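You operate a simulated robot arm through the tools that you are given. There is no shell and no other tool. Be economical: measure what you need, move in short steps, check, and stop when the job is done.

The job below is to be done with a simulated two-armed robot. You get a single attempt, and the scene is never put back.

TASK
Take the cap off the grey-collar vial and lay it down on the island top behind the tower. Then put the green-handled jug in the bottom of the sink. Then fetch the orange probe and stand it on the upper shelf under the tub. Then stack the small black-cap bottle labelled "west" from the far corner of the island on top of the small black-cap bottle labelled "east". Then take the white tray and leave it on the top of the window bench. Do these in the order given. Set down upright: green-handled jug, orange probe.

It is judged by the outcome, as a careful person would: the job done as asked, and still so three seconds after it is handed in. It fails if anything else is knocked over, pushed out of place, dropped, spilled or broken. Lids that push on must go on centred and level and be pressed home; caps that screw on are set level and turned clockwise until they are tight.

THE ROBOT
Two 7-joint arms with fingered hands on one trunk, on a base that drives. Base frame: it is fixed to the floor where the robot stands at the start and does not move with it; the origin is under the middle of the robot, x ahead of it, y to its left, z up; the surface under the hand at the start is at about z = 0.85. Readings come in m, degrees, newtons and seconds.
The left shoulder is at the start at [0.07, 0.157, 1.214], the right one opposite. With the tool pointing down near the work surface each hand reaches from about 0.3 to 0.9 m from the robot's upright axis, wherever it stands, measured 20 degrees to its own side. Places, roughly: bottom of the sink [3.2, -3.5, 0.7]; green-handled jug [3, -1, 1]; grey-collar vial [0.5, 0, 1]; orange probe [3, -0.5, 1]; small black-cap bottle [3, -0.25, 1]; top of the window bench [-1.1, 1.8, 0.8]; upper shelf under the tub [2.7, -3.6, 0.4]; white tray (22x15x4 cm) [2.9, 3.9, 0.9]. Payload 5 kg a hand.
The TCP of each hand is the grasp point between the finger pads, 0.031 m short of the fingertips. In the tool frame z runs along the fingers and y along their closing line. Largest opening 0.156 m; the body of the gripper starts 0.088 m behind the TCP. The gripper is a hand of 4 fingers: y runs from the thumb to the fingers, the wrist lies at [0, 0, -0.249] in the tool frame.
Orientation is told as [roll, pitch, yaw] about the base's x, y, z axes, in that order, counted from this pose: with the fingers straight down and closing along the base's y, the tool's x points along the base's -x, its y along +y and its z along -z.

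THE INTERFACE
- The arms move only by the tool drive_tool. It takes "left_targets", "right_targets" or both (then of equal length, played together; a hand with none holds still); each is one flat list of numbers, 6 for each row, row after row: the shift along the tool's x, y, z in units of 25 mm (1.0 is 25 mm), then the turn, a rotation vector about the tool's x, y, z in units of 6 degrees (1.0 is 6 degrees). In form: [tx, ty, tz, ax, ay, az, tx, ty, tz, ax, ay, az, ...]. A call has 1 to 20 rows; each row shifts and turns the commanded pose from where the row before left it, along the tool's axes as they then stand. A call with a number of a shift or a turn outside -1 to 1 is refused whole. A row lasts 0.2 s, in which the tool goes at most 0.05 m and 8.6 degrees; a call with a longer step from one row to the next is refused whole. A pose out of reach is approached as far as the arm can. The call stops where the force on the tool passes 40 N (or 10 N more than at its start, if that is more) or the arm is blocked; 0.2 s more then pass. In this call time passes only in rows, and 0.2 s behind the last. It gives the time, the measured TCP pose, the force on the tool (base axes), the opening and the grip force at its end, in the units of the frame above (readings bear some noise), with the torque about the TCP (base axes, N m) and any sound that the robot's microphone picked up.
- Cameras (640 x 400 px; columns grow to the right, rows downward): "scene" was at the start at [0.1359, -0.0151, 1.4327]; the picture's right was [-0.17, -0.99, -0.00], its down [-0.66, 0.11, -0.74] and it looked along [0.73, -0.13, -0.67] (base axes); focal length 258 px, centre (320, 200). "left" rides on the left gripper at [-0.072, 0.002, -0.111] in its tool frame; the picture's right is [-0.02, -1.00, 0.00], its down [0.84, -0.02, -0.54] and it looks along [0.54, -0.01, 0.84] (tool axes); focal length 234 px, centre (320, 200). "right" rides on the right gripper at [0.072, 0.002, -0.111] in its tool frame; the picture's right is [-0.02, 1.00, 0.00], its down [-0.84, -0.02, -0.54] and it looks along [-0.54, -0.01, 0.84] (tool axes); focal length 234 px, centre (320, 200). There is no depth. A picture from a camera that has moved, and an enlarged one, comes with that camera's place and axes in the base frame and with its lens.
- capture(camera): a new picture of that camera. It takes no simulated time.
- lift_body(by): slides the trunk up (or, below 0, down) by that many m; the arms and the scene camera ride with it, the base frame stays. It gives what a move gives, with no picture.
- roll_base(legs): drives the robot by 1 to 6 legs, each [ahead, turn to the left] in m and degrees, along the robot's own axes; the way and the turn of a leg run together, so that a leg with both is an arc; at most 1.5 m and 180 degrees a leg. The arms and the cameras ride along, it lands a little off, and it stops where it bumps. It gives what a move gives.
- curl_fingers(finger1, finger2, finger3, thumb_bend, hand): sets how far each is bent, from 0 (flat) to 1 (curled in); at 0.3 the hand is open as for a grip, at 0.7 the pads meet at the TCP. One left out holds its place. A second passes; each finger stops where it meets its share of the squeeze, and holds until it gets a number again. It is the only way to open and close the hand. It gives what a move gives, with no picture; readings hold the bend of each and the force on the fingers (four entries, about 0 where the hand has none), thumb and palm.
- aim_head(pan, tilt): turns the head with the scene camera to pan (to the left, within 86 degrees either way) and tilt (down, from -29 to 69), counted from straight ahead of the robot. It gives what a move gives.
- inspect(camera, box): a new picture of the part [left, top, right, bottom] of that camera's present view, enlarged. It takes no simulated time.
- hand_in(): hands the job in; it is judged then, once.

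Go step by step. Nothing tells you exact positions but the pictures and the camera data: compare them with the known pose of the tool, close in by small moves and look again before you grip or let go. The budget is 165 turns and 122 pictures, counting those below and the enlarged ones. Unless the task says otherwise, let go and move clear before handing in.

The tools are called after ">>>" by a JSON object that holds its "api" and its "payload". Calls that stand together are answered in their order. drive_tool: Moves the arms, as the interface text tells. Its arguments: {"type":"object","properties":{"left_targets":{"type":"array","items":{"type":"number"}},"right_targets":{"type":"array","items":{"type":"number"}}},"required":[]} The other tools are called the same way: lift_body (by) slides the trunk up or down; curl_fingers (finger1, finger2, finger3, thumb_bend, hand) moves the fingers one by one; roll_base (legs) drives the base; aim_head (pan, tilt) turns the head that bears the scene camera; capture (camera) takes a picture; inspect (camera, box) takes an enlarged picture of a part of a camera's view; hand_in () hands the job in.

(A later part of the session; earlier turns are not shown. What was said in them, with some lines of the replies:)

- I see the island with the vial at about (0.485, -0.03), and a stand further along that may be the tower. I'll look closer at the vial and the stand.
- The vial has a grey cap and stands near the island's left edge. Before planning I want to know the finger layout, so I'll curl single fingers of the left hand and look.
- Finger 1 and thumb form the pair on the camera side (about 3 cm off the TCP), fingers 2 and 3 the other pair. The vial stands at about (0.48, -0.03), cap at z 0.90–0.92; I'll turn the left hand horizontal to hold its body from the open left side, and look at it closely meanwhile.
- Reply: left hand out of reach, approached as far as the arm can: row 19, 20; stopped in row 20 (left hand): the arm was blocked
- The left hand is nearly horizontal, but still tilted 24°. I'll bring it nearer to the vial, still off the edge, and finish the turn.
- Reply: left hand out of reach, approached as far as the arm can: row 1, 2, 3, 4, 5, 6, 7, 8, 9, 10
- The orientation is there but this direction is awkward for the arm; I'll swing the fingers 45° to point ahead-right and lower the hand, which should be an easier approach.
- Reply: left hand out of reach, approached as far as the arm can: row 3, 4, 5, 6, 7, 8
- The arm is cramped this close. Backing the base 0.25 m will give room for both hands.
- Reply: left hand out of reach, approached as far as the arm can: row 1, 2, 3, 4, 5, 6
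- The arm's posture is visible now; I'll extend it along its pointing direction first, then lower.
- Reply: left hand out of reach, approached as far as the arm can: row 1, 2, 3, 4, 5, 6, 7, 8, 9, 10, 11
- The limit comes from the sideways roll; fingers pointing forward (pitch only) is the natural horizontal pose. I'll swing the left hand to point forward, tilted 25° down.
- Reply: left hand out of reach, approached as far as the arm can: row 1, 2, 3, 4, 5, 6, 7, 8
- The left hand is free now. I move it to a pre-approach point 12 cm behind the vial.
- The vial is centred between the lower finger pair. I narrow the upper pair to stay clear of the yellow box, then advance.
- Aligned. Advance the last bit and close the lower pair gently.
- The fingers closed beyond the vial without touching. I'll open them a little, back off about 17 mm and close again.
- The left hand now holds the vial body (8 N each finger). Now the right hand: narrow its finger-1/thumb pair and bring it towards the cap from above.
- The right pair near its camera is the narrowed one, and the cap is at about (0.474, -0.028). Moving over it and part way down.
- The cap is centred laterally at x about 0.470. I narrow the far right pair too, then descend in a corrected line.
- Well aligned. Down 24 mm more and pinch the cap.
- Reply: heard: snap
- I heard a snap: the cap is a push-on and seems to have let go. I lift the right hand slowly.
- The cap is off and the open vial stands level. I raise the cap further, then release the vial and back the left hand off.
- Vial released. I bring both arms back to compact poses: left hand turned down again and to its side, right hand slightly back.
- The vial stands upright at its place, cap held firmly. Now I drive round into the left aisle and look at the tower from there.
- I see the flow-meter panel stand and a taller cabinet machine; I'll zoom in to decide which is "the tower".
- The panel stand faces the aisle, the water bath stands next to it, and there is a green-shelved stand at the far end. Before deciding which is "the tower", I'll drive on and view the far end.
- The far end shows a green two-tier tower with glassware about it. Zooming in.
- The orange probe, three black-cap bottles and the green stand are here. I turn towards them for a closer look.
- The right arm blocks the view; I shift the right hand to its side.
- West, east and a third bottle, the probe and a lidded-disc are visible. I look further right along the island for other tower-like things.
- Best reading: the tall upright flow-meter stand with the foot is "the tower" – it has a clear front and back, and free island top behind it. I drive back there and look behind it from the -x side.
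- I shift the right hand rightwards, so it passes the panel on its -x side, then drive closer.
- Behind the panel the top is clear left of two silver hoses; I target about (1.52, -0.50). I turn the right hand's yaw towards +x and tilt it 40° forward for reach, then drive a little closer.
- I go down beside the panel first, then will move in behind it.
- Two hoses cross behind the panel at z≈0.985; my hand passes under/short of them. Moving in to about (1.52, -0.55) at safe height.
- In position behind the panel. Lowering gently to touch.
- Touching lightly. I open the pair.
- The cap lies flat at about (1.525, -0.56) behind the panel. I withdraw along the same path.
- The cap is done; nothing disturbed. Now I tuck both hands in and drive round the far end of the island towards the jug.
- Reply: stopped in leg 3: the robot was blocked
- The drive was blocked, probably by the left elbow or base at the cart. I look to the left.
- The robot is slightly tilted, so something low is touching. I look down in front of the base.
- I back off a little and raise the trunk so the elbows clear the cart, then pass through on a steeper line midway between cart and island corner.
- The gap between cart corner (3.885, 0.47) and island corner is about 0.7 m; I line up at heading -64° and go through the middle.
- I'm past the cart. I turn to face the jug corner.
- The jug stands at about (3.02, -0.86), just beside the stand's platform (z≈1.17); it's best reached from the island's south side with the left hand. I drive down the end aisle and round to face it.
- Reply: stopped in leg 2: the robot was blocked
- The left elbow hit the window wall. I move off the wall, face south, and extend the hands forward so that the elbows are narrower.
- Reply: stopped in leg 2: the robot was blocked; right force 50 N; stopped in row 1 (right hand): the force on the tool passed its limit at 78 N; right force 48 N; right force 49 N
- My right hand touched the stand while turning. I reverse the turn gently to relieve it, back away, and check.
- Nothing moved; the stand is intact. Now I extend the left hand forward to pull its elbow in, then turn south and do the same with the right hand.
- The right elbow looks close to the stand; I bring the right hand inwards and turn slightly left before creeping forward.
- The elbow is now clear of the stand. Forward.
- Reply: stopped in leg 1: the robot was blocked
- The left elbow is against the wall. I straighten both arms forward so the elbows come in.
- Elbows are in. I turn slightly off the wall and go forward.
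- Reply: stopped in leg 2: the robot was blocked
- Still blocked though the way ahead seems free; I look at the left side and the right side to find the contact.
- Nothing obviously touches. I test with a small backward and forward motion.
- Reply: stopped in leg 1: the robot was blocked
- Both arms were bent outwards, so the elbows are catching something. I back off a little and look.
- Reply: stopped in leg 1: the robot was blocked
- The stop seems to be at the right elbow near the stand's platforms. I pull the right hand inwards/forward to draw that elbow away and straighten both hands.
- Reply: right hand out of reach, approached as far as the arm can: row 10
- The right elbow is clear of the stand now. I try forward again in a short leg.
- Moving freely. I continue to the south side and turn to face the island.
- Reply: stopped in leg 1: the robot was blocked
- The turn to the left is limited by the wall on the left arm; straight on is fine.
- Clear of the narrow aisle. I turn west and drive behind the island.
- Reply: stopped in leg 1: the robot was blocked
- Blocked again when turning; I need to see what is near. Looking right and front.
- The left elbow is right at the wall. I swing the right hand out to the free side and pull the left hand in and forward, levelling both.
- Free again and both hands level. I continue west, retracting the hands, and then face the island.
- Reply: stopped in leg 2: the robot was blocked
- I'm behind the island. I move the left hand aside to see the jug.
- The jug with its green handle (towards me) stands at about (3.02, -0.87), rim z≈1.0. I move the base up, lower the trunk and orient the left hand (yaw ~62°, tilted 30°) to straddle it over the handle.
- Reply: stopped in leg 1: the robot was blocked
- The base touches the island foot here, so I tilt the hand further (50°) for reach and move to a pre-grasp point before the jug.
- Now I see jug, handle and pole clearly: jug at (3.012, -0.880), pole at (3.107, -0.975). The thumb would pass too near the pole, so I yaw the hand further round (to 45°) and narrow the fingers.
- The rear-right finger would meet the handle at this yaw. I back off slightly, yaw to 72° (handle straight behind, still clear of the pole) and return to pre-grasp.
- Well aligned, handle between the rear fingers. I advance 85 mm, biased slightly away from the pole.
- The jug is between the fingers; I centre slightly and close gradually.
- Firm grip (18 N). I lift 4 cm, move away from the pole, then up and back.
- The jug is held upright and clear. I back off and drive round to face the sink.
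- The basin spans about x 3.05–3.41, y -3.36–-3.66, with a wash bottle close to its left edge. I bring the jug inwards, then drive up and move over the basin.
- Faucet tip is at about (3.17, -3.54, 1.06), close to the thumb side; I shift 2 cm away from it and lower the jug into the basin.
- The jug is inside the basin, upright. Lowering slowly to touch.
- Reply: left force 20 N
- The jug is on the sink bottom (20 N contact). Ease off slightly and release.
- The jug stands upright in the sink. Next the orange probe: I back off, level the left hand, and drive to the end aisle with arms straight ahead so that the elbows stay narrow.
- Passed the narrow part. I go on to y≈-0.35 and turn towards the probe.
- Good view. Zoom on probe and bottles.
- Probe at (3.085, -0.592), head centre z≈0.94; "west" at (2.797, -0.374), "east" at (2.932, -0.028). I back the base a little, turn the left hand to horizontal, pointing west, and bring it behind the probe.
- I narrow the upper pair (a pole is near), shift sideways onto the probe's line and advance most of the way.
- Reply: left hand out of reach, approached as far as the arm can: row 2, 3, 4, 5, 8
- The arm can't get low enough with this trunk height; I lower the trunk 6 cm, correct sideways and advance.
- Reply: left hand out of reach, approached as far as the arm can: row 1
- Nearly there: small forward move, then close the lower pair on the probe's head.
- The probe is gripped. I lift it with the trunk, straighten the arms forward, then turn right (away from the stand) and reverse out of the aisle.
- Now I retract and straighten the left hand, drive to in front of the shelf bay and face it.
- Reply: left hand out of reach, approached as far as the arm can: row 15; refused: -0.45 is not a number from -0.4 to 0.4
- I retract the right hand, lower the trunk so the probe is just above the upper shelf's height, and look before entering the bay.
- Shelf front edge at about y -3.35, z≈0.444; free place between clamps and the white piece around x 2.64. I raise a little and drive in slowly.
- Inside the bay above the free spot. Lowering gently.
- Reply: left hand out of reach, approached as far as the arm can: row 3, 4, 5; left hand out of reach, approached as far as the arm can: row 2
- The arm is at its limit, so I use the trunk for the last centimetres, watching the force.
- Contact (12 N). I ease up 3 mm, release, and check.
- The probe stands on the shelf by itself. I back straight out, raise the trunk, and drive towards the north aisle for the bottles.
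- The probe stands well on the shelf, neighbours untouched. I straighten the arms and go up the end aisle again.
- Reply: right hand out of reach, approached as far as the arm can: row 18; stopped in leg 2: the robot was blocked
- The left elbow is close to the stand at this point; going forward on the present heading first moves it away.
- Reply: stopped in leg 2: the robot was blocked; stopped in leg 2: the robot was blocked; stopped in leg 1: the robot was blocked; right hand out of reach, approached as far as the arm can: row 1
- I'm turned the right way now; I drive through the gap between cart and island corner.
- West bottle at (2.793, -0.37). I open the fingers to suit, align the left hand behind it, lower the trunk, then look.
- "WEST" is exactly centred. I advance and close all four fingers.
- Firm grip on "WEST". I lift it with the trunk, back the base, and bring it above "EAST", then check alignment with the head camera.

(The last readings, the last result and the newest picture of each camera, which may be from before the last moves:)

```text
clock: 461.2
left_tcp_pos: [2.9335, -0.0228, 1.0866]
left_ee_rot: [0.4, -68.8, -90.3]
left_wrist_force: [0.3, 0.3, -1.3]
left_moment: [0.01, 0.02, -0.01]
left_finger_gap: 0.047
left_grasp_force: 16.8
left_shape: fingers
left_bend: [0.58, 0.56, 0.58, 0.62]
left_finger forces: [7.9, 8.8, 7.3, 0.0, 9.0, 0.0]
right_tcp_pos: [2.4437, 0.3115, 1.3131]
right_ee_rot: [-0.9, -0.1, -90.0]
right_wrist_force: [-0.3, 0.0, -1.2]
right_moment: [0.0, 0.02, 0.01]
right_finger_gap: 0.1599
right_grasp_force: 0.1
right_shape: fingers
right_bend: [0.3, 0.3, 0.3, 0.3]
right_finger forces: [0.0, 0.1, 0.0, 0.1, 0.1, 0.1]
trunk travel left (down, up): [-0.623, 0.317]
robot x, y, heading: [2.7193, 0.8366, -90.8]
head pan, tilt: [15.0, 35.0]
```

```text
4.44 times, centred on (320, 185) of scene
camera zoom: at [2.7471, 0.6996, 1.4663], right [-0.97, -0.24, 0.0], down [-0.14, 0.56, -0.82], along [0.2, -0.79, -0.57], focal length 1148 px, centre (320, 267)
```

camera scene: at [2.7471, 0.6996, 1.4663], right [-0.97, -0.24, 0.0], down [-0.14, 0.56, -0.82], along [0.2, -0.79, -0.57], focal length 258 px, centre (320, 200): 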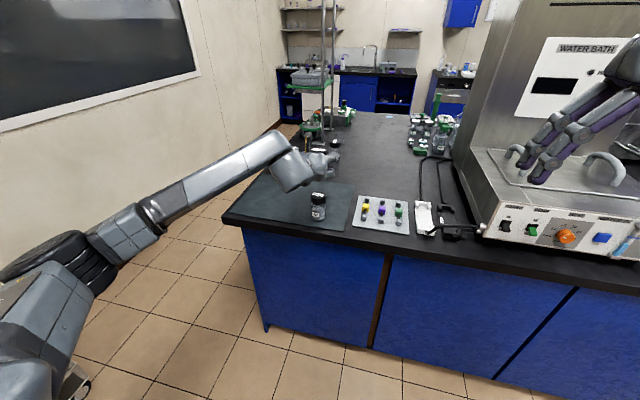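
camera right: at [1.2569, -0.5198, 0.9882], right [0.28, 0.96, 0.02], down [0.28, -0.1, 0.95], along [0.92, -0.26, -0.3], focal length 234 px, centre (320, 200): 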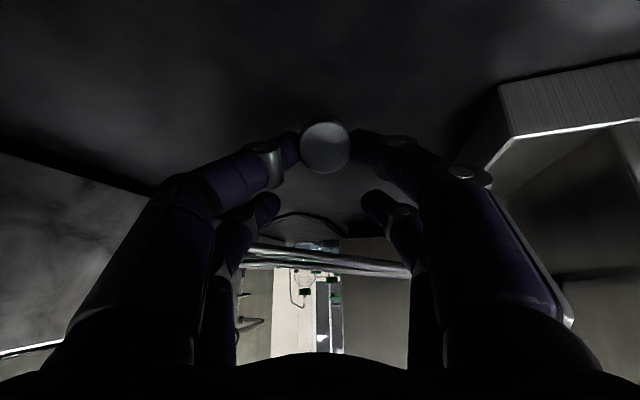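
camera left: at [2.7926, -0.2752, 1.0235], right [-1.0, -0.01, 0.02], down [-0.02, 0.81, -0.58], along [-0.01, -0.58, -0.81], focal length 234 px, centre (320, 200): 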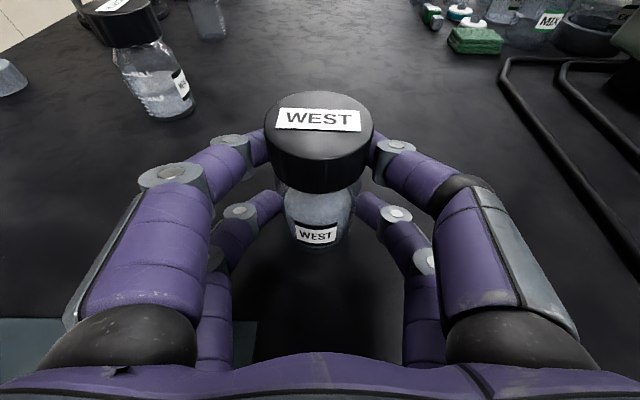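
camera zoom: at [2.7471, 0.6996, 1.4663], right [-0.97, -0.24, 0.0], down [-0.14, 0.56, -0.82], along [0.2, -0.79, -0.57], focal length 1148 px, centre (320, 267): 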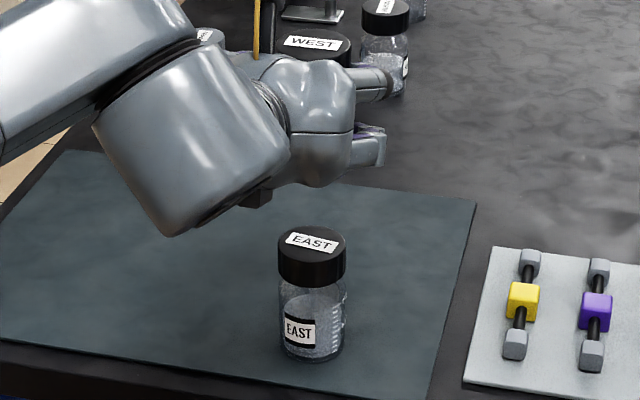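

East is at (2.940, -0.036), cap top z≈0.958; the held bottle is within a few millimetres of it. Tiny correction, then lower with the trunk.

>>> {"api": "drive_tool", "payload": {"left_targets": [0, 0.14, 0, 0, 0, 0]}}

>>> {"api": "lift_body", "payload": {"by": -0.052}}

>>> {"api": "inspect", "payload": {"camera": "scene", "box": [270, 150, 370, 230]}}

```text
clock: 461.6
left_tcp_pos: [2.9386, -0.0218, 1.0861]
left_ee_rot: [0.4, -68.8, -90.3]
left_wrist_force: [0.8, 0.7, -0.9]
left_moment: [0.06, 0.02, 0.02]
left_finger_gap: 0.0467
left_grasp_force: 16.3
left_shape: fingers
left_bend: [0.58, 0.56, 0.58, 0.62]
left_finger forces: [7.9, 8.7, 7.3, 0.1, 9.0, 0.0]
right_tcp_pos: [2.4435, 0.3114, 1.3132]
right_ee_rot: [-0.9, -0.2, -90.0]
right_wrist_force: [0.2, -0.4, 0.4]
right_moment: [-0.02, 0.0, 0.01]
right_finger_gap: 0.1601
right_grasp_force: 0.1
right_shape: fingers
right_bend: [0.3, 0.3, 0.3, 0.3]
right_finger forces: [0.0, 0.1, 0.1, 0.1, 0.0, 0.0]
trunk travel left (down, up): [-0.623, 0.317]
robot x, y, heading: [2.7253, 0.8349, -91.1]
head pan, tilt: [15.0, 35.0]
```

```text
clock: 462.5
left_tcp_pos: [2.9376, -0.0223, 1.0362]
left_ee_rot: [0.5, -68.8, -90.4]
left_wrist_force: [1.1, 0.8, -0.9]
left_moment: [-0.01, -0.01, 0.0]
left_finger_gap: 0.0466
left_grasp_force: 17.0
left_shape: fingers
left_bend: [0.58, 0.56, 0.58, 0.62]
left_finger forces: [7.9, 8.6, 7.3, 0.0, 9.0, 0.1]
right_tcp_pos: [2.4432, 0.3111, 1.261]
right_ee_rot: [-0.9, -0.3, -90.0]
right_wrist_force: [-0.5, -0.3, 0.1]
right_moment: [-0.01, 0.01, 0.01]
right_finger_gap: 0.1601
right_grasp_force: 0.1
right_shape: fingers
right_bend: [0.3, 0.3, 0.3, 0.3]
right_finger forces: [0.0, 0.0, 0.1, 0.1, 0.0, 0.0]
trunk travel left (down, up): [-0.571, 0.369]
robot x, y, heading: [2.7218, 0.8387, -91.1]
head pan, tilt: [15.0, 35.0]
```

```text
5.00 times, centred on (320, 190) of scene
camera zoom: at [2.7471, 0.7, 1.4143], right [-0.97, -0.24, 0.0], down [-0.14, 0.56, -0.82], along [0.2, -0.79, -0.57], focal length 1292 px, centre (320, 250)
```

zoom: 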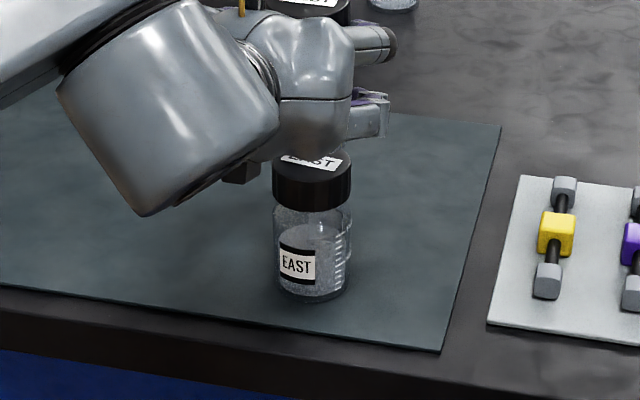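

>>> {"api": "lift_body", "payload": {"by": -0.008}}

>>> {"api": "lift_body", "payload": {"by": -0.003}}

```text
clock: 463.1
left_tcp_pos: [2.9373, -0.0216, 1.0274]
left_ee_rot: [0.5, -68.8, -90.2]
left_wrist_force: [0.0, 0.1, -0.8]
left_moment: [0.02, 0.02, -0.04]
left_finger_gap: 0.0466
left_grasp_force: 16.6
left_shape: fingers
left_bend: [0.58, 0.56, 0.58, 0.62]
left_finger forces: [7.9, 8.7, 7.3, 0.0, 9.0, 0.1]
right_tcp_pos: [2.442, 0.3107, 1.2533]
right_ee_rot: [-1.0, -0.1, -90.0]
right_wrist_force: [-0.4, -0.4, 0.1]
right_moment: [0.0, 0.01, 0.01]
right_finger_gap: 0.1601
right_grasp_force: 0.0
right_shape: fingers
right_bend: [0.3, 0.3, 0.3, 0.3]
right_finger forces: [0.0, 0.1, 0.1, 0.1, 0.0, 0.0]
trunk travel left (down, up): [-0.563, 0.377]
robot x, y, heading: [2.723, 0.8358, -90.9]
head pan, tilt: [15.0, 35.0]
```

```text
clock: 463.6
left_tcp_pos: [2.9365, -0.0217, 1.0251]
left_ee_rot: [0.4, -68.8, -90.3]
left_wrist_force: [0.3, 0.5, -1.6]
left_moment: [0.07, -0.03, 0.0]
left_finger_gap: 0.0469
left_grasp_force: 16.3
left_shape: fingers
left_bend: [0.58, 0.56, 0.58, 0.62]
left_finger forces: [7.9, 8.7, 7.3, 0.0, 9.1, 0.0]
right_tcp_pos: [2.4439, 0.3117, 1.2509]
right_ee_rot: [-0.9, -0.1, -90.0]
right_wrist_force: [-0.1, -1.2, -1.3]
right_moment: [0.01, -0.02, 0.01]
right_finger_gap: 0.16
right_grasp_force: 0.0
right_shape: fingers
right_bend: [0.3, 0.3, 0.3, 0.3]
right_finger forces: [0.0, 0.0, 0.0, 0.1, 0.0, 0.1]
trunk travel left (down, up): [-0.56, 0.38]
robot x, y, heading: [2.7227, 0.8363, -91.0]
head pan, tilt: [15.0, 35.0]
```

>>> {"api": "lift_body", "payload": {"by": -0.003}}

>>> {"api": "lift_body", "payload": {"by": -0.003}}

```text
clock: 464.1
left_tcp_pos: [2.9368, -0.0216, 1.0237]
left_ee_rot: [0.4, -68.9, -90.3]
left_wrist_force: [-0.5, -1.3, 5.1]
left_moment: [-0.03, -0.07, 0.01]
left_finger_gap: 0.0466
left_grasp_force: 16.6
left_shape: fingers
left_bend: [0.58, 0.56, 0.58, 0.62]
left_finger forces: [7.6, 9.3, 7.7, 0.1, 9.0, 0.1]
right_tcp_pos: [2.4437, 0.3131, 1.2486]
right_ee_rot: [-0.8, -0.2, -90.0]
right_wrist_force: [0.1, -0.3, -0.5]
right_moment: [0.01, 0.02, -0.01]
right_finger_gap: 0.1601
right_grasp_force: 0.1
right_shape: fingers
right_bend: [0.3, 0.3, 0.3, 0.3]
right_finger forces: [0.0, 0.0, 0.1, 0.0, 0.0, 0.1]
trunk travel left (down, up): [-0.557, 0.383]
robot x, y, heading: [2.7249, 0.8335, -91.0]
head pan, tilt: [15.0, 35.0]
```

```text
clock: 464.7
left_tcp_pos: [2.9362, -0.0215, 1.0225]
left_ee_rot: [0.4, -69.1, -90.3]
left_wrist_force: [0.1, -3.1, 15.2]
left_moment: [-0.23, -0.11, -0.02]
left_finger_gap: 0.0465
left_grasp_force: 17.2
left_shape: fingers
left_bend: [0.58, 0.56, 0.58, 0.62]
left_finger forces: [7.2, 9.5, 7.8, 0.1, 8.3, 0.0]
right_tcp_pos: [2.4433, 0.3137, 1.2454]
right_ee_rot: [-0.8, -0.2, -90.0]
right_wrist_force: [0.0, 0.5, 0.5]
right_moment: [0.04, 0.01, 0.0]
right_finger_gap: 0.1603
right_grasp_force: 0.0
right_shape: fingers
right_bend: [0.3, 0.3, 0.3, 0.3]
right_finger forces: [0.0, 0.1, 0.0, 0.0, 0.0, 0.0]
trunk travel left (down, up): [-0.554, 0.386]
robot x, y, heading: [2.7223, 0.8379, -91.1]
head pan, tilt: [15.0, 35.0]
```

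Contact at the expected height. Ease to a light touch, open, and check.

>>> {"api": "lift_body", "payload": {"by": 0.004}}

>>> {"api": "curl_fingers", "payload": {"hand": "left", "finger1": 0.44, "finger2": 0.44, "finger3": 0.44, "thumb_bend": 0.44}}

>>> {"api": "roll_base", "payload": {"legs": [[-0.3, 0]]}}

>>> {"api": "capture", "payload": {"camera": "scene"}}

```text
clock: 465.2
left_tcp_pos: [2.9366, -0.0206, 1.0221]
left_ee_rot: [0.5, -68.8, -90.5]
left_wrist_force: [-0.8, -1.6, 9.3]
left_moment: [-0.16, -0.08, 0.0]
left_finger_gap: 0.0465
left_grasp_force: 16.3
left_shape: fingers
left_bend: [0.58, 0.56, 0.58, 0.62]
left_finger forces: [7.5, 9.2, 7.7, 0.0, 8.6, 0.0]
right_tcp_pos: [2.4439, 0.3133, 1.2494]
right_ee_rot: [-0.9, -0.2, -90.0]
right_wrist_force: [0.3, -0.1, 0.1]
right_moment: [-0.01, -0.04, 0.0]
right_finger_gap: 0.1598
right_grasp_force: 0.1
right_shape: fingers
right_bend: [0.3, 0.3, 0.3, 0.3]
right_finger forces: [0.1, 0.1, 0.0, 0.0, 0.1, 0.0]
trunk travel left (down, up): [-0.558, 0.382]
robot x, y, heading: [2.7244, 0.8413, -90.8]
head pan, tilt: [15.0, 35.0]
```

```text
clock: 466.2
left_tcp_pos: [2.9365, -0.0222, 1.0234]
left_ee_rot: [0.4, -68.8, -90.3]
left_wrist_force: [1.0, -0.6, 0.2]
left_moment: [0.0, 0.01, 0.01]
left_finger_gap: 0.1041
left_grasp_force: 0.0
left_shape: fingers
left_bend: [0.44, 0.44, 0.44, 0.44]
left_finger forces: [0.0, 0.1, 0.0, 0.1, 0.0, 0.0]
right_tcp_pos: [2.4426, 0.3116, 1.2479]
right_ee_rot: [-0.9, -0.3, -90.0]
right_wrist_force: [-0.9, -0.6, 0.8]
right_moment: [0.02, 0.0, 0.02]
right_finger_gap: 0.1603
right_grasp_force: 0.0
right_shape: fingers
right_bend: [0.3, 0.3, 0.3, 0.3]
right_finger forces: [0.1, 0.1, 0.0, 0.0, 0.0, 0.0]
trunk travel left (down, up): [-0.558, 0.382]
robot x, y, heading: [2.7259, 0.8395, -90.9]
head pan, tilt: [15.0, 35.0]
```

```text
clock: 468.2
left_tcp_pos: [2.9401, 0.2727, 1.023]
left_ee_rot: [0.5, -68.7, -90.5]
left_wrist_force: [-0.4, 1.1, -0.5]
left_moment: [0.0, 0.03, 0.0]
left_finger_gap: 0.1045
left_grasp_force: 0.0
left_shape: fingers
left_bend: [0.44, 0.44, 0.44, 0.44]
left_finger forces: [0.1, 0.1, 0.0, 0.0, 0.0, 0.1]
right_tcp_pos: [2.4478, 0.6081, 1.2491]
right_ee_rot: [-1.0, -0.3, -90.1]
right_wrist_force: [-0.1, 0.0, -0.3]
right_moment: [-0.02, 0.0, 0.02]
right_finger_gap: 0.1601
right_grasp_force: 0.1
right_shape: fingers
right_bend: [0.3, 0.3, 0.3, 0.3]
right_finger forces: [0.0, 0.0, 0.0, 0.1, 0.0, 0.1]
trunk travel left (down, up): [-0.558, 0.382]
robot x, y, heading: [2.7214, 1.1307, -91.1]
head pan, tilt: [15.0, 35.0]
```

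```text
5 pictures are left
camera scene: at [2.7519, 0.9956, 1.4013], right [-0.97, -0.24, 0.0], down [-0.14, 0.56, -0.82], along [0.2, -0.8, -0.57], focal length 258 px, centre (320, 200)
```

scene: 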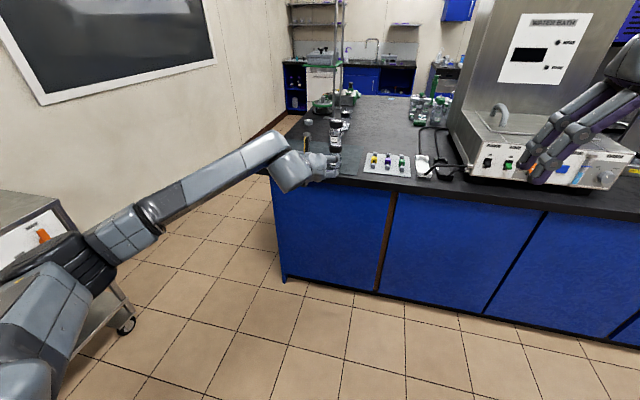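

The stack stands (bottle on bottle). Now the tray: I raise the trunk, turn round by the open west side, and drive north towards it.

>>> {"api": "lift_body", "payload": {"by": 0.2}}

>>> {"api": "roll_base", "payload": {"legs": [[0, -90], [0, -85], [1.25, 0]]}}

>>> {"api": "aim_head", "payload": {"pan": -12, "tilt": 28}}

>>> {"api": "capture", "payload": {"camera": "scene"}}

```text
clock: 470.4
left_tcp_pos: [2.9396, 0.2735, 1.2221]
left_ee_rot: [0.4, -68.8, -90.4]
left_wrist_force: [0.4, 0.0, -0.4]
left_moment: [0.02, -0.02, 0.0]
left_finger_gap: 0.1045
left_grasp_force: 0.0
left_shape: fingers
left_bend: [0.44, 0.44, 0.44, 0.44]
left_finger forces: [0.0, 0.0, 0.1, 0.1, 0.1, 0.1]
right_tcp_pos: [2.4471, 0.6077, 1.4478]
right_ee_rot: [-0.8, 0.0, -90.1]
right_wrist_force: [0.1, -0.4, 0.0]
right_moment: [0.0, 0.0, 0.0]
right_finger_gap: 0.1599
right_grasp_force: 0.0
right_shape: fingers
right_bend: [0.3, 0.3, 0.3, 0.3]
right_finger forces: [0.0, 0.0, 0.0, 0.0, 0.0, 0.0]
trunk travel left (down, up): [-0.758, 0.182]
robot x, y, heading: [2.7295, 1.1315, -91.2]
head pan, tilt: [15.0, 35.0]
```

```text
clock: 484.0
left_tcp_pos: [2.2767, 3.1863, 1.2232]
left_ee_rot: [0.4, -68.7, 96.8]
left_wrist_force: [-0.1, 0.5, -0.1]
left_moment: [0.01, -0.01, 0.01]
left_finger_gap: 0.1044
left_grasp_force: 0.1
left_shape: fingers
left_bend: [0.44, 0.44, 0.44, 0.44]
left_finger forces: [0.1, 0.0, 0.1, 0.1, 0.0, 0.0]
right_tcp_pos: [2.81, 2.9166, 1.4494]
right_ee_rot: [-0.9, -0.1, 97.1]
right_wrist_force: [-0.1, 0.0, 1.1]
right_moment: [-0.02, -0.02, -0.02]
right_finger_gap: 0.1601
right_grasp_force: 0.1
right_shape: fingers
right_bend: [0.3, 0.3, 0.3, 0.3]
right_finger forces: [0.1, 0.0, 0.0, 0.1, 0.1, 0.0]
trunk travel left (down, up): [-0.758, 0.182]
robot x, y, heading: [2.597, 2.3575, 96.4]
head pan, tilt: [15.0, 35.0]
```

```text
clock: 484.9
left_tcp_pos: [2.2785, 3.1862, 1.2223]
left_ee_rot: [0.4, -68.9, 96.8]
left_wrist_force: [-0.6, -0.4, -0.9]
left_moment: [-0.05, 0.02, 0.01]
left_finger_gap: 0.1046
left_grasp_force: 0.0
left_shape: fingers
left_bend: [0.44, 0.44, 0.44, 0.44]
left_finger forces: [0.1, 0.1, 0.0, 0.1, 0.0, 0.0]
right_tcp_pos: [2.8091, 2.9168, 1.448]
right_ee_rot: [-0.8, -0.2, 97.0]
right_wrist_force: [0.8, 0.1, -0.4]
right_moment: [0.03, -0.01, -0.01]
right_finger_gap: 0.16
right_grasp_force: 0.1
right_shape: fingers
right_bend: [0.3, 0.3, 0.3, 0.3]
right_finger forces: [0.1, 0.0, 0.0, 0.0, 0.0, 0.0]
trunk travel left (down, up): [-0.758, 0.182]
robot x, y, heading: [2.5988, 2.3584, 96.3]
head pan, tilt: [-12.0, 28.0]
```

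```text
4 pictures are left
camera scene: at [2.6039, 2.5015, 1.6122], right [0.99, -0.1, 0.0], down [-0.05, -0.47, -0.88], along [0.09, 0.88, -0.47], focal length 258 px, centre (320, 200)
```

scene: 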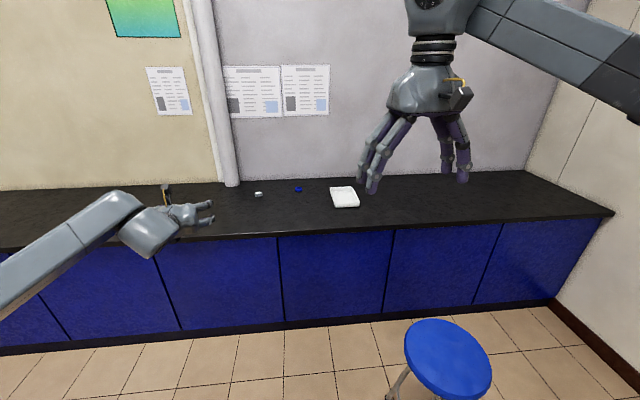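

The white tray is on the north bench at about (2.9, 3.88). One enlarged picture for its outline.

>>> {"api": "inspect", "payload": {"camera": "scene", "box": [300, 165, 400, 250]}}

```text
4.71 times, centred on (350, 208) of scene
camera zoom: at [2.6039, 2.5015, 1.6122], right [0.99, -0.1, 0.0], down [-0.05, -0.47, -0.88], along [0.09, 0.88, -0.47], focal length 1216 px, centre (179, 165)
```

zoom: 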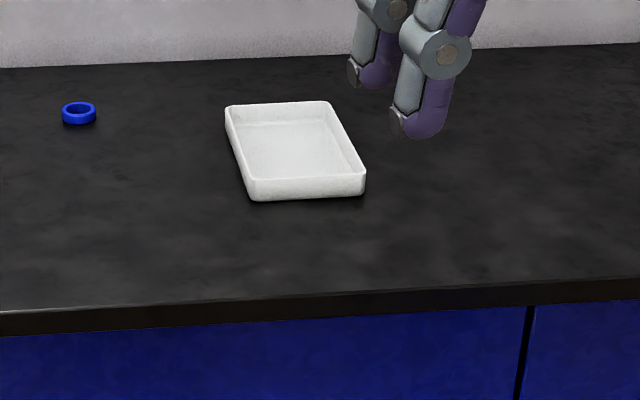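

The tray is empty, spans x 2.83–2.975, y 3.83–4.04, aligned with the axes. I'll grip it across its 15 cm width with the right hand. Retract left hand, drive up.

>>> {"api": "drive_tool", "payload": {"left_targets": [0.36, 0, -0.93, 0, 0, 0, 0.36, 0, -0.93, 0, 0, 0, 0.36, 0, -0.93, 0, 0, 0, 0.36, 0, -0.93, 0, 0, 0, 0.36, 0, -0.93, 0, 0, 0, 0.36, 0, -0.93, 0, 0, 0, 0.36, 0, -0.93, 0, 0, 0, 0.36, 0, -0.93, 0, 0, 0, 0.36, 0, -0.93, 0, 0, 0, 0.36, 0, -0.93, 0, 0, 0]}}

>>> {"api": "roll_base", "payload": {"legs": [[0, -5], [0.83, 0]]}}

>>> {"api": "curl_fingers", "payload": {"hand": "right", "finger1": 0.18, "finger2": 0.18, "finger3": 0.18, "thumb_bend": 0.18}}

>>> {"api": "lift_body", "payload": {"by": -0.2}}

```text
clock: 487.1
left_tcp_pos: [2.3096, 2.9371, 1.2244]
left_ee_rot: [0.4, -68.9, 96.8]
left_wrist_force: [0.0, -0.2, -0.4]
left_moment: [0.0, 0.02, 0.02]
left_finger_gap: 0.1046
left_grasp_force: 0.0
left_shape: fingers
left_bend: [0.44, 0.44, 0.44, 0.44]
left_finger forces: [0.0, 0.1, 0.0, 0.1, 0.0, 0.0]
right_tcp_pos: [2.81, 2.9152, 1.4483]
right_ee_rot: [-0.9, -0.3, 97.1]
right_wrist_force: [0.3, -0.3, 0.5]
right_moment: [0.03, 0.0, -0.02]
right_finger_gap: 0.16
right_grasp_force: 0.1
right_shape: fingers
right_bend: [0.3, 0.3, 0.3, 0.3]
right_finger forces: [0.0, 0.0, 0.1, 0.1, 0.0, 0.0]
trunk travel left (down, up): [-0.758, 0.182]
robot x, y, heading: [2.5952, 2.3597, 96.3]
head pan, tilt: [-12.0, 28.0]
```

```text
clock: 492.1
left_tcp_pos: [2.3516, 3.7954, 1.2234]
left_ee_rot: [0.4, -68.9, 91.3]
left_wrist_force: [0.0, -0.8, -0.7]
left_moment: [-0.01, 0.03, 0.01]
left_finger_gap: 0.1046
left_grasp_force: 0.0
left_shape: fingers
left_bend: [0.44, 0.44, 0.44, 0.44]
left_finger forces: [0.0, 0.0, 0.0, 0.1, 0.0, 0.1]
right_tcp_pos: [2.8475, 3.7256, 1.4487]
right_ee_rot: [-0.9, -0.2, 91.7]
right_wrist_force: [0.6, -0.1, -0.1]
right_moment: [0.04, 0.0, 0.01]
right_finger_gap: 0.1599
right_grasp_force: 0.0
right_shape: fingers
right_bend: [0.3, 0.3, 0.3, 0.3]
right_finger forces: [0.0, 0.0, 0.2, 0.0, 0.0, 0.0]
trunk travel left (down, up): [-0.758, 0.182]
robot x, y, heading: [2.5836, 3.1947, 90.8]
head pan, tilt: [-12.0, 28.0]
```

```text
clock: 493.1
left_tcp_pos: [2.3509, 3.7958, 1.2234]
left_ee_rot: [0.4, -68.8, 91.3]
left_wrist_force: [-0.5, 0.2, -0.9]
left_moment: [-0.02, 0.0, -0.04]
left_finger_gap: 0.1045
left_grasp_force: 0.1
left_shape: fingers
left_bend: [0.44, 0.44, 0.44, 0.44]
left_finger forces: [0.0, 0.0, 0.1, 0.0, 0.0, 0.0]
right_tcp_pos: [2.8477, 3.7253, 1.4484]
right_ee_rot: [-0.9, -0.1, 91.7]
right_wrist_force: [0.5, -0.2, 0.2]
right_moment: [-0.02, 0.01, 0.03]
right_finger_gap: 0.189
right_grasp_force: 0.1
right_shape: fingers
right_bend: [0.18, 0.18, 0.18, 0.18]
right_finger forces: [0.0, 0.0, 0.0, 0.0, 0.1, 0.0]
trunk travel left (down, up): [-0.758, 0.182]
robot x, y, heading: [2.5796, 3.1951, 90.7]
head pan, tilt: [-12.0, 28.0]
```

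```text
clock: 495.2
left_tcp_pos: [2.3505, 3.796, 1.0238]
left_ee_rot: [0.5, -68.8, 91.4]
left_wrist_force: [0.2, -0.1, 0.1]
left_moment: [-0.01, -0.01, 0.01]
left_finger_gap: 0.1043
left_grasp_force: 0.2
left_shape: fingers
left_bend: [0.44, 0.44, 0.44, 0.44]
left_finger forces: [0.0, 0.1, 0.1, 0.0, 0.0, 0.0]
right_tcp_pos: [2.8471, 3.7252, 1.2482]
right_ee_rot: [-0.9, -0.2, 91.7]
right_wrist_force: [0.1, 0.0, -0.2]
right_moment: [0.01, 0.02, 0.0]
right_finger_gap: 0.1895
right_grasp_force: 0.0
right_shape: fingers
right_bend: [0.18, 0.18, 0.18, 0.18]
right_finger forces: [0.0, 0.1, 0.1, 0.1, 0.0, 0.0]
trunk travel left (down, up): [-0.558, 0.382]
robot x, y, heading: [2.5828, 3.1938, 90.8]
head pan, tilt: [-12.0, 28.0]
```

>>> {"api": "drive_tool", "payload": {"right_targets": [-0.94, -0.275, 0.97, 0, 0, 0.03, -0.94, -0.275, 0.97, 0, 0, 0.03, -0.94, -0.275, 0.97, 0, 0, 0.03, -0.94, -0.275, 0.97, 0, 0, 0.03, -0.94, -0.275, 0.97, 0, 0, 0.03, -0.94, -0.275, 0.97, 0, 0, 0.03, -0.94, -0.275, 0.97, 0, 0, 0.03, -0.94, -0.275, 0.97, 0, 0, 0.03, -0.94, -0.275, 0.97, 0, 0, 0.03]}}

>>> {"api": "capture", "payload": {"camera": "right"}}

```text
clock: 497.2
left_tcp_pos: [2.3519, 3.7964, 1.0231]
left_ee_rot: [0.4, -68.7, 91.3]
left_wrist_force: [-0.2, -0.3, -0.2]
left_moment: [-0.01, 0.02, 0.04]
left_finger_gap: 0.1043
left_grasp_force: 0.1
left_shape: fingers
left_bend: [0.44, 0.44, 0.44, 0.44]
left_finger forces: [0.0, 0.0, 0.0, 0.0, 0.0, 0.1]
right_tcp_pos: [2.9126, 3.9397, 1.0326]
right_ee_rot: [-0.9, 0.0, 90.1]
right_wrist_force: [-0.1, -0.2, 0.7]
right_moment: [0.0, 0.05, 0.02]
right_finger_gap: 0.1894
right_grasp_force: 0.0
right_shape: fingers
right_bend: [0.18, 0.18, 0.18, 0.18]
right_finger forces: [0.1, 0.0, 0.1, 0.1, 0.1, 0.0]
trunk travel left (down, up): [-0.558, 0.382]
robot x, y, heading: [2.5857, 3.193, 90.5]
head pan, tilt: [-12.0, 28.0]
```

```text
2 pictures are left
camera right: at [2.9087, 3.8659, 1.142], right [-1.0, 0.02, -0.02], down [0.01, 0.84, 0.55], along [0.03, 0.55, -0.84], focal length 234 px, centre (320, 200)
```

right: 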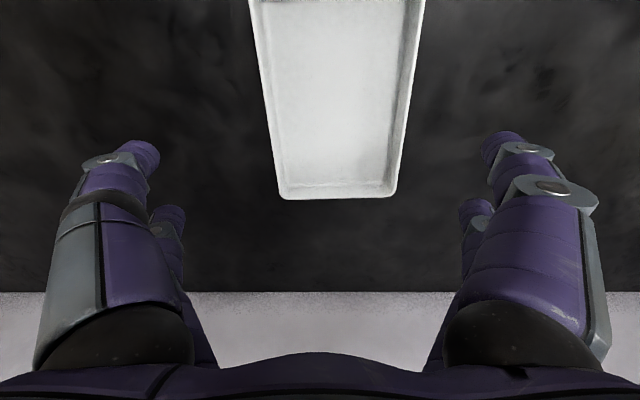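

Tray centre refined to (2.897, 3.927). I correct and lower over it, slowly at the end.

>>> {"api": "drive_tool", "payload": {"right_targets": [0.52, 0.62, 0, 0, 0, 0, 0, 0, 0.95, 0, 0, 0, 0, 0, 0.95, 0, 0, 0, 0, 0, 0.95, 0, 0, 0, 0, 0, 0.95, 0, 0, 0, 0, 0, 0.9, 0, 0, 0, 0, 0, 0.25, 0, 0, 0, 0, 0, 0.25, 0, 0, 0]}}

>>> {"api": "drive_tool", "payload": {"right_targets": [0, 0, 0.2, 0, 0, 0, 0, 0, 0.2, 0, 0, 0]}}

```text
clock: 499.0
left_tcp_pos: [2.3509, 3.7958, 1.0228]
left_ee_rot: [0.5, -68.7, 91.3]
left_wrist_force: [-0.3, -0.2, -0.2]
left_moment: [0.02, -0.03, 0.01]
left_finger_gap: 0.1044
left_grasp_force: 0.0
left_shape: fingers
left_bend: [0.44, 0.44, 0.44, 0.44]
left_finger forces: [0.0, 0.0, 0.1, 0.0, 0.0, 0.1]
right_tcp_pos: [2.8954, 3.9259, 0.9027]
right_ee_rot: [-0.9, -0.2, 90.2]
right_wrist_force: [0.4, 0.3, 0.4]
right_moment: [-0.02, -0.02, 0.0]
right_finger_gap: 0.1895
right_grasp_force: 0.2
right_shape: fingers
right_bend: [0.18, 0.18, 0.18, 0.18]
right_finger forces: [0.0, 0.1, 0.0, 0.0, 0.1, 0.0]
trunk travel left (down, up): [-0.558, 0.382]
robot x, y, heading: [2.5834, 3.1906, 90.7]
head pan, tilt: [-12.0, 28.0]
```

```text
clock: 499.6
left_tcp_pos: [2.3507, 3.7949, 1.0241]
left_ee_rot: [0.5, -68.7, 91.3]
left_wrist_force: [0.9, -0.8, 0.0]
left_moment: [0.0, 0.01, -0.02]
left_finger_gap: 0.1048
left_grasp_force: 0.1
left_shape: fingers
left_bend: [0.44, 0.44, 0.44, 0.44]
left_finger forces: [0.0, 0.1, 0.0, 0.0, 0.0, 0.0]
right_tcp_pos: [2.8959, 3.9248, 0.8932]
right_ee_rot: [-0.9, -0.3, 90.2]
right_wrist_force: [-0.1, 0.1, 0.0]
right_moment: [0.02, 0.02, -0.02]
right_finger_gap: 0.1894
right_grasp_force: 0.0
right_shape: fingers
right_bend: [0.18, 0.18, 0.18, 0.18]
right_finger forces: [0.0, 0.0, 0.0, 0.0, 0.0, 0.0]
trunk travel left (down, up): [-0.558, 0.382]
robot x, y, heading: [2.581, 3.195, 91.0]
head pan, tilt: [-12.0, 28.0]
```

>>> {"api": "drive_tool", "payload": {"right_targets": [0, 0, 0.25, 0, 0, 0]}}

>>> {"api": "curl_fingers", "payload": {"hand": "right", "finger1": 0.45, "finger2": 0.45, "finger3": 0.45, "thumb_bend": 0.45}}

```text
clock: 500.0
left_tcp_pos: [2.3515, 3.7958, 1.0228]
left_ee_rot: [0.5, -68.8, 91.3]
left_wrist_force: [-0.1, -0.1, 0.3]
left_moment: [-0.01, 0.02, -0.02]
left_finger_gap: 0.1044
left_grasp_force: 0.1
left_shape: fingers
left_bend: [0.44, 0.44, 0.44, 0.44]
left_finger forces: [0.0, 0.0, 0.1, 0.0, 0.0, 0.0]
right_tcp_pos: [2.8961, 3.9254, 0.8853]
right_ee_rot: [-0.9, -0.1, 90.0]
right_wrist_force: [0.1, -0.6, 0.5]
right_moment: [-0.01, 0.01, 0.0]
right_finger_gap: 0.1896
right_grasp_force: 0.0
right_shape: fingers
right_bend: [0.18, 0.18, 0.18, 0.18]
right_finger forces: [0.0, 0.0, 0.1, 0.0, 0.0, 0.0]
trunk travel left (down, up): [-0.558, 0.382]
robot x, y, heading: [2.5842, 3.1972, 90.5]
head pan, tilt: [-12.0, 28.0]
```

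```text
clock: 501.0
left_tcp_pos: [2.3507, 3.7948, 1.0243]
left_ee_rot: [0.4, -68.8, 91.3]
left_wrist_force: [-1.1, 0.3, -0.3]
left_moment: [-0.01, -0.03, -0.01]
left_finger_gap: 0.1044
left_grasp_force: 0.0
left_shape: fingers
left_bend: [0.44, 0.44, 0.44, 0.44]
left_finger forces: [0.0, 0.1, 0.0, 0.0, 0.0, 0.0]
right_tcp_pos: [2.8959, 3.9265, 0.8871]
right_ee_rot: [-0.9, -0.4, 90.0]
right_wrist_force: [3.3, 1.2, 7.8]
right_moment: [-0.19, -0.85, 0.17]
right_finger_gap: 0.1521
right_grasp_force: 27.2
right_shape: fingers
right_bend: [0.28, 0.28, 0.34, 0.39]
right_finger forces: [12.0, 11.9, 9.4, 0.0, 21.2, 0.0]
trunk travel left (down, up): [-0.558, 0.382]
robot x, y, heading: [2.5814, 3.1915, 90.8]
head pan, tilt: [-12.0, 28.0]
```

Gripped on both sides (27 N). Lift slowly with the trunk.

>>> {"api": "lift_body", "payload": {"by": 0.04}}

>>> {"api": "lift_body", "payload": {"by": 0.12}}

>>> {"api": "capture", "payload": {"camera": "right"}}

```text
clock: 501.9
left_tcp_pos: [2.3514, 3.7963, 1.0636]
left_ee_rot: [0.4, -68.6, 91.2]
left_wrist_force: [0.5, 0.4, -0.6]
left_moment: [0.01, -0.01, -0.03]
left_finger_gap: 0.1045
left_grasp_force: 0.1
left_shape: fingers
left_bend: [0.44, 0.44, 0.44, 0.44]
left_finger forces: [0.1, 0.0, 0.0, 0.0, 0.0, 0.0]
right_tcp_pos: [2.8966, 3.9272, 0.925]
right_ee_rot: [-0.9, 0.0, 90.1]
right_wrist_force: [0.2, 0.3, -2.7]
right_moment: [0.0, -0.01, -0.03]
right_finger_gap: 0.1524
right_grasp_force: 27.3
right_shape: fingers
right_bend: [0.27, 0.26, 0.35, 0.39]
right_finger forces: [13.4, 13.5, 8.7, 0.0, 18.9, 0.1]
trunk travel left (down, up): [-0.598, 0.342]
robot x, y, heading: [2.5836, 3.1963, 90.5]
head pan, tilt: [-12.0, 28.0]
```

```text
clock: 503.4
left_tcp_pos: [2.3503, 3.7959, 1.1834]
left_ee_rot: [0.4, -68.7, 91.3]
left_wrist_force: [-0.5, 0.0, -0.2]
left_moment: [0.01, 0.0, -0.01]
left_finger_gap: 0.1045
left_grasp_force: 0.0
left_shape: fingers
left_bend: [0.44, 0.44, 0.44, 0.44]
left_finger forces: [0.0, 0.1, 0.0, 0.0, 0.1, 0.0]
right_tcp_pos: [2.8967, 3.9274, 1.0457]
right_ee_rot: [-0.9, -0.2, 89.9]
right_wrist_force: [0.5, 0.2, -2.5]
right_moment: [0.02, -0.01, 0.0]
right_finger_gap: 0.1522
right_grasp_force: 27.0
right_shape: fingers
right_bend: [0.27, 0.26, 0.35, 0.39]
right_finger forces: [13.4, 13.4, 8.7, 0.1, 18.9, 0.0]
trunk travel left (down, up): [-0.718, 0.222]
robot x, y, heading: [2.5826, 3.1893, 90.6]
head pan, tilt: [-12.0, 28.0]
```

```text
1 pictures are left
camera right: at [2.893, 3.8525, 1.1553], right [-1.0, 0.02, -0.02], down [0.01, 0.84, 0.55], along [0.03, 0.55, -0.84], focal length 234 px, centre (320, 200)
```

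right: 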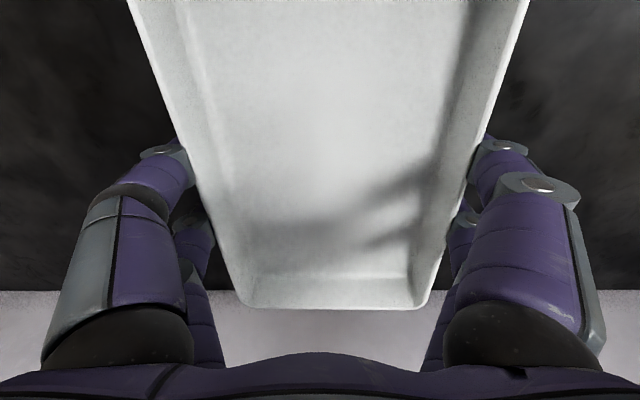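

The tray hangs level in the right hand. I back off and drive across to the window bench.

>>> {"api": "roll_base", "payload": {"legs": [[-0.55, 0], [0, 113], [1.3, 0], [1.3, 0], [0, -23]]}}

>>> {"api": "aim_head", "payload": {"pan": -8, "tilt": 30}}

```text
clock: 524.7
left_tcp_pos: [-0.3433, 1.305, 1.1837]
left_ee_rot: [0.4, -68.6, -178.3]
left_wrist_force: [0.5, 0.4, 0.0]
left_moment: [-0.01, -0.03, 0.01]
left_finger_gap: 0.1046
left_grasp_force: 0.1
left_shape: fingers
left_bend: [0.44, 0.44, 0.44, 0.44]
left_finger forces: [0.0, 0.1, 0.0, 0.0, 0.0, 0.0]
right_tcp_pos: [-0.4775, 1.8486, 1.0463]
right_ee_rot: [-0.8, -0.3, -179.6]
right_wrist_force: [0.2, 0.8, -2.4]
right_moment: [-0.06, 0.0, -0.01]
right_finger_gap: 0.1519
right_grasp_force: 26.9
right_shape: fingers
right_bend: [0.27, 0.26, 0.35, 0.39]
right_finger forces: [12.9, 12.9, 8.5, 0.0, 19.3, 0.1]
trunk travel left (down, up): [-0.718, 0.222]
robot x, y, heading: [0.2572, 1.5366, -178.9]
head pan, tilt: [-12.0, 28.0]
```

```text
clock: 525.4
left_tcp_pos: [-0.344, 1.3047, 1.1834]
left_ee_rot: [0.6, -68.7, -178.4]
left_wrist_force: [0.7, 0.1, 0.0]
left_moment: [0.01, 0.02, 0.01]
left_finger_gap: 0.1044
left_grasp_force: 0.1
left_shape: fingers
left_bend: [0.44, 0.44, 0.44, 0.44]
left_finger forces: [0.0, 0.0, 0.0, 0.0, 0.0, 0.1]
right_tcp_pos: [-0.4786, 1.8487, 1.0447]
right_ee_rot: [-0.9, -0.2, -179.6]
right_wrist_force: [1.0, 0.1, -1.1]
right_moment: [0.01, 0.0, 0.01]
right_finger_gap: 0.1518
right_grasp_force: 26.6
right_shape: fingers
right_bend: [0.27, 0.26, 0.35, 0.39]
right_finger forces: [12.7, 12.9, 8.5, 0.1, 19.3, 0.0]
trunk travel left (down, up): [-0.718, 0.222]
robot x, y, heading: [0.2566, 1.5402, -178.8]
head pan, tilt: [-8.0, 30.0]
```

Last picture: the bench ahead.

>>> {"api": "capture", "payload": {"camera": "scene"}}

```text
0 pictures are left
camera scene: at [0.1203, 1.5497, 1.569], right [0.12, 0.99, 0.0], down [0.5, -0.06, -0.87], along [-0.86, 0.1, -0.5], focal length 258 px, centre (320, 200)
```

scene: 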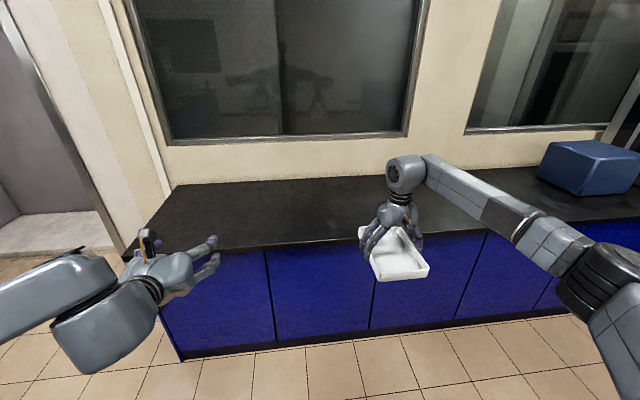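

The bench top is empty here: front edge x≈-0.79, top z≈0.80, back at x≈-1.48. I drive forward so that the tray is over it, then lower.

>>> {"api": "roll_base", "payload": {"legs": [[0.62, 0]]}}

>>> {"api": "lift_body", "payload": {"by": -0.17}}

```text
clock: 528.9
left_tcp_pos: [-0.974, 1.302, 1.1853]
left_ee_rot: [0.3, -68.8, -178.9]
left_wrist_force: [-0.9, 0.2, 1.0]
left_moment: [-0.03, 0.01, 0.01]
left_finger_gap: 0.1042
left_grasp_force: 0.0
left_shape: fingers
left_bend: [0.44, 0.44, 0.44, 0.44]
left_finger forces: [0.1, 0.0, 0.0, 0.1, 0.0, 0.1]
right_tcp_pos: [-1.103, 1.8466, 1.0456]
right_ee_rot: [-0.9, -0.2, 179.9]
right_wrist_force: [-1.1, 0.4, -2.7]
right_moment: [0.02, 0.05, 0.01]
right_finger_gap: 0.1517
right_grasp_force: 27.0
right_shape: fingers
right_bend: [0.27, 0.26, 0.35, 0.39]
right_finger forces: [12.6, 12.9, 8.4, 0.0, 19.3, 0.1]
trunk travel left (down, up): [-0.718, 0.222]
robot x, y, heading: [-0.3732, 1.5325, -179.3]
head pan, tilt: [-8.0, 30.0]
```

```text
clock: 530.9
left_tcp_pos: [-0.9726, 1.3005, 1.0149]
left_ee_rot: [0.4, -68.9, -178.9]
left_wrist_force: [0.1, -0.3, -0.4]
left_moment: [0.02, -0.03, 0.03]
left_finger_gap: 0.1047
left_grasp_force: 0.0
left_shape: fingers
left_bend: [0.44, 0.44, 0.44, 0.44]
left_finger forces: [0.0, 0.1, 0.0, 0.0, 0.0, 0.0]
right_tcp_pos: [-1.1043, 1.8454, 0.8857]
right_ee_rot: [-0.6, -1.0, 179.8]
right_wrist_force: [5.0, -1.9, 19.5]
right_moment: [1.45, -0.58, -0.29]
right_finger_gap: 0.1521
right_grasp_force: 29.3
right_shape: fingers
right_bend: [0.27, 0.27, 0.34, 0.4]
right_finger forces: [13.0, 13.1, 8.7, 0.1, 23.8, 0.0]
trunk travel left (down, up): [-0.549, 0.391]
robot x, y, heading: [-0.368, 1.5334, -179.5]
head pan, tilt: [-8.0, 30.0]
stopped: the force on the tool passed its limit at 41 N (the readings are from after the stop); the commanded pose is now the measured one
```

Contact: the bench top is at about 0.845. I ease off until the force is small.

>>> {"api": "lift_body", "payload": {"by": 0.003}}

```text
clock: 531.4
left_tcp_pos: [-0.9736, 1.3014, 1.0174]
left_ee_rot: [0.3, -68.9, -178.7]
left_wrist_force: [0.1, 0.3, 0.4]
left_moment: [0.01, -0.02, 0.01]
left_finger_gap: 0.1044
left_grasp_force: 0.0
left_shape: fingers
left_bend: [0.44, 0.44, 0.44, 0.44]
left_finger forces: [0.0, 0.0, 0.0, 0.0, 0.0, 0.1]
right_tcp_pos: [-1.1048, 1.8456, 0.8867]
right_ee_rot: [-0.8, -0.9, 180.0]
right_wrist_force: [0.5, -0.4, 13.5]
right_moment: [1.07, -0.41, -0.19]
right_finger_gap: 0.1518
right_grasp_force: 28.2
right_shape: fingers
right_bend: [0.27, 0.27, 0.34, 0.4]
right_finger forces: [12.9, 13.0, 9.0, 0.1, 22.5, 0.0]
trunk travel left (down, up): [-0.552, 0.388]
robot x, y, heading: [-0.3679, 1.5313, -179.3]
head pan, tilt: [-8.0, 30.0]
```

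Light contact with one side (tray tilted under 1°). I open the hand and rise straight up.

>>> {"api": "curl_fingers", "payload": {"hand": "right", "finger1": 0.18, "finger2": 0.18, "finger3": 0.18, "thumb_bend": 0.2}}

>>> {"api": "lift_body", "payload": {"by": 0.15}}

>>> {"api": "roll_base", "payload": {"legs": [[-0.5, 0]]}}

```text
clock: 532.4
left_tcp_pos: [-0.9727, 1.3007, 1.0167]
left_ee_rot: [0.4, -68.9, -178.9]
left_wrist_force: [-0.5, -0.8, 0.1]
left_moment: [0.02, 0.02, 0.0]
left_finger_gap: 0.1046
left_grasp_force: 0.0
left_shape: fingers
left_bend: [0.44, 0.44, 0.44, 0.44]
left_finger forces: [0.0, 0.0, 0.0, 0.0, 0.0, 0.0]
right_tcp_pos: [-1.1055, 1.8468, 0.8842]
right_ee_rot: [-0.8, -0.7, 179.8]
right_wrist_force: [0.3, 0.8, 0.7]
right_moment: [0.01, 0.01, 0.0]
right_finger_gap: 0.187
right_grasp_force: 0.1
right_shape: fingers
right_bend: [0.18, 0.18, 0.18, 0.2]
right_finger forces: [0.0, 0.0, 0.0, 0.0, 0.1, 0.0]
trunk travel left (down, up): [-0.552, 0.388]
robot x, y, heading: [-0.3707, 1.5303, -179.7]
head pan, tilt: [-8.0, 30.0]
```

```text
clock: 534.1
left_tcp_pos: [-0.9758, 1.3011, 1.1673]
left_ee_rot: [0.3, -68.8, -178.6]
left_wrist_force: [0.6, 0.6, -1.3]
left_moment: [-0.03, 0.01, -0.01]
left_finger_gap: 0.1041
left_grasp_force: 0.1
left_shape: fingers
left_bend: [0.44, 0.44, 0.44, 0.44]
left_finger forces: [0.1, 0.1, 0.0, 0.1, 0.0, 0.0]
right_tcp_pos: [-1.1054, 1.8458, 1.0341]
right_ee_rot: [-0.8, -0.6, 179.8]
right_wrist_force: [0.0, -1.2, 0.1]
right_moment: [-0.01, -0.03, -0.03]
right_finger_gap: 0.1869
right_grasp_force: 0.0
right_shape: fingers
right_bend: [0.18, 0.18, 0.18, 0.2]
right_finger forces: [0.0, 0.0, 0.0, 0.0, 0.0, 0.1]
trunk travel left (down, up): [-0.702, 0.238]
robot x, y, heading: [-0.3677, 1.5287, -179.3]
head pan, tilt: [-8.0, 30.0]
```

```text
clock: 537.1
left_tcp_pos: [-0.4744, 1.3029, 1.1673]
left_ee_rot: [0.4, -68.7, -178.5]
left_wrist_force: [0.0, -0.1, -0.3]
left_moment: [-0.02, -0.03, 0.03]
left_finger_gap: 0.1045
left_grasp_force: 0.3
left_shape: fingers
left_bend: [0.44, 0.44, 0.44, 0.44]
left_finger forces: [0.1, 0.0, 0.0, 0.0, 0.0, 0.0]
right_tcp_pos: [-0.6096, 1.8473, 1.034]
right_ee_rot: [-0.8, -0.8, -179.8]
right_wrist_force: [-0.1, 0.7, 0.8]
right_moment: [-0.02, 0.0, 0.0]
right_finger_gap: 0.1868
right_grasp_force: 0.0
right_shape: fingers
right_bend: [0.18, 0.18, 0.18, 0.2]
right_finger forces: [0.1, 0.1, 0.1, 0.0, 0.1, 0.1]
trunk travel left (down, up): [-0.702, 0.238]
robot x, y, heading: [0.1295, 1.5357, -179.2]
head pan, tilt: [-8.0, 30.0]
```

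The tray is on the window bench, the wrist reads no load, and both hands are clear. All five steps are done in order, so I hand in.

>>> {"api": "hand_in", "payload": {}}

```text
The job is handed in.
```

I did all five steps in the order given and handed the job in, but I had to guess which object "the tower" was.

- **Vial cap:** it lies flat on the island top behind the flow-meter panel stand, which I took to be "the tower". A green two-shelf stand at the far end of the island also fits the word. The open vial was standing upright where I found it when I last saw it.
- **Green-handled jug:** it stands upright in the bottom of the sink, confirmed by picture.
- **Orange probe:** it stands upright on the upper shelf under the tub, confirmed by picture, and the things next to it look untouched.
- **Bottles:** "west" sits on top of "east". The contact height was right, and they looked stacked in a small, distant picture afterwards.
- **White tray:** it is on the window bench top. I had no pictures left, so this rests on the contact force and the load leaving the wrist.

**Bumps:** the robot bumped the steel cart by the far wall, pressed its right hand against the green stand with about 50 N (78 N at the peak), and brushed the window wall several times. In later pictures the stand stood in place, and the cart showed no clear shift. I never compared the cart's position before and after.
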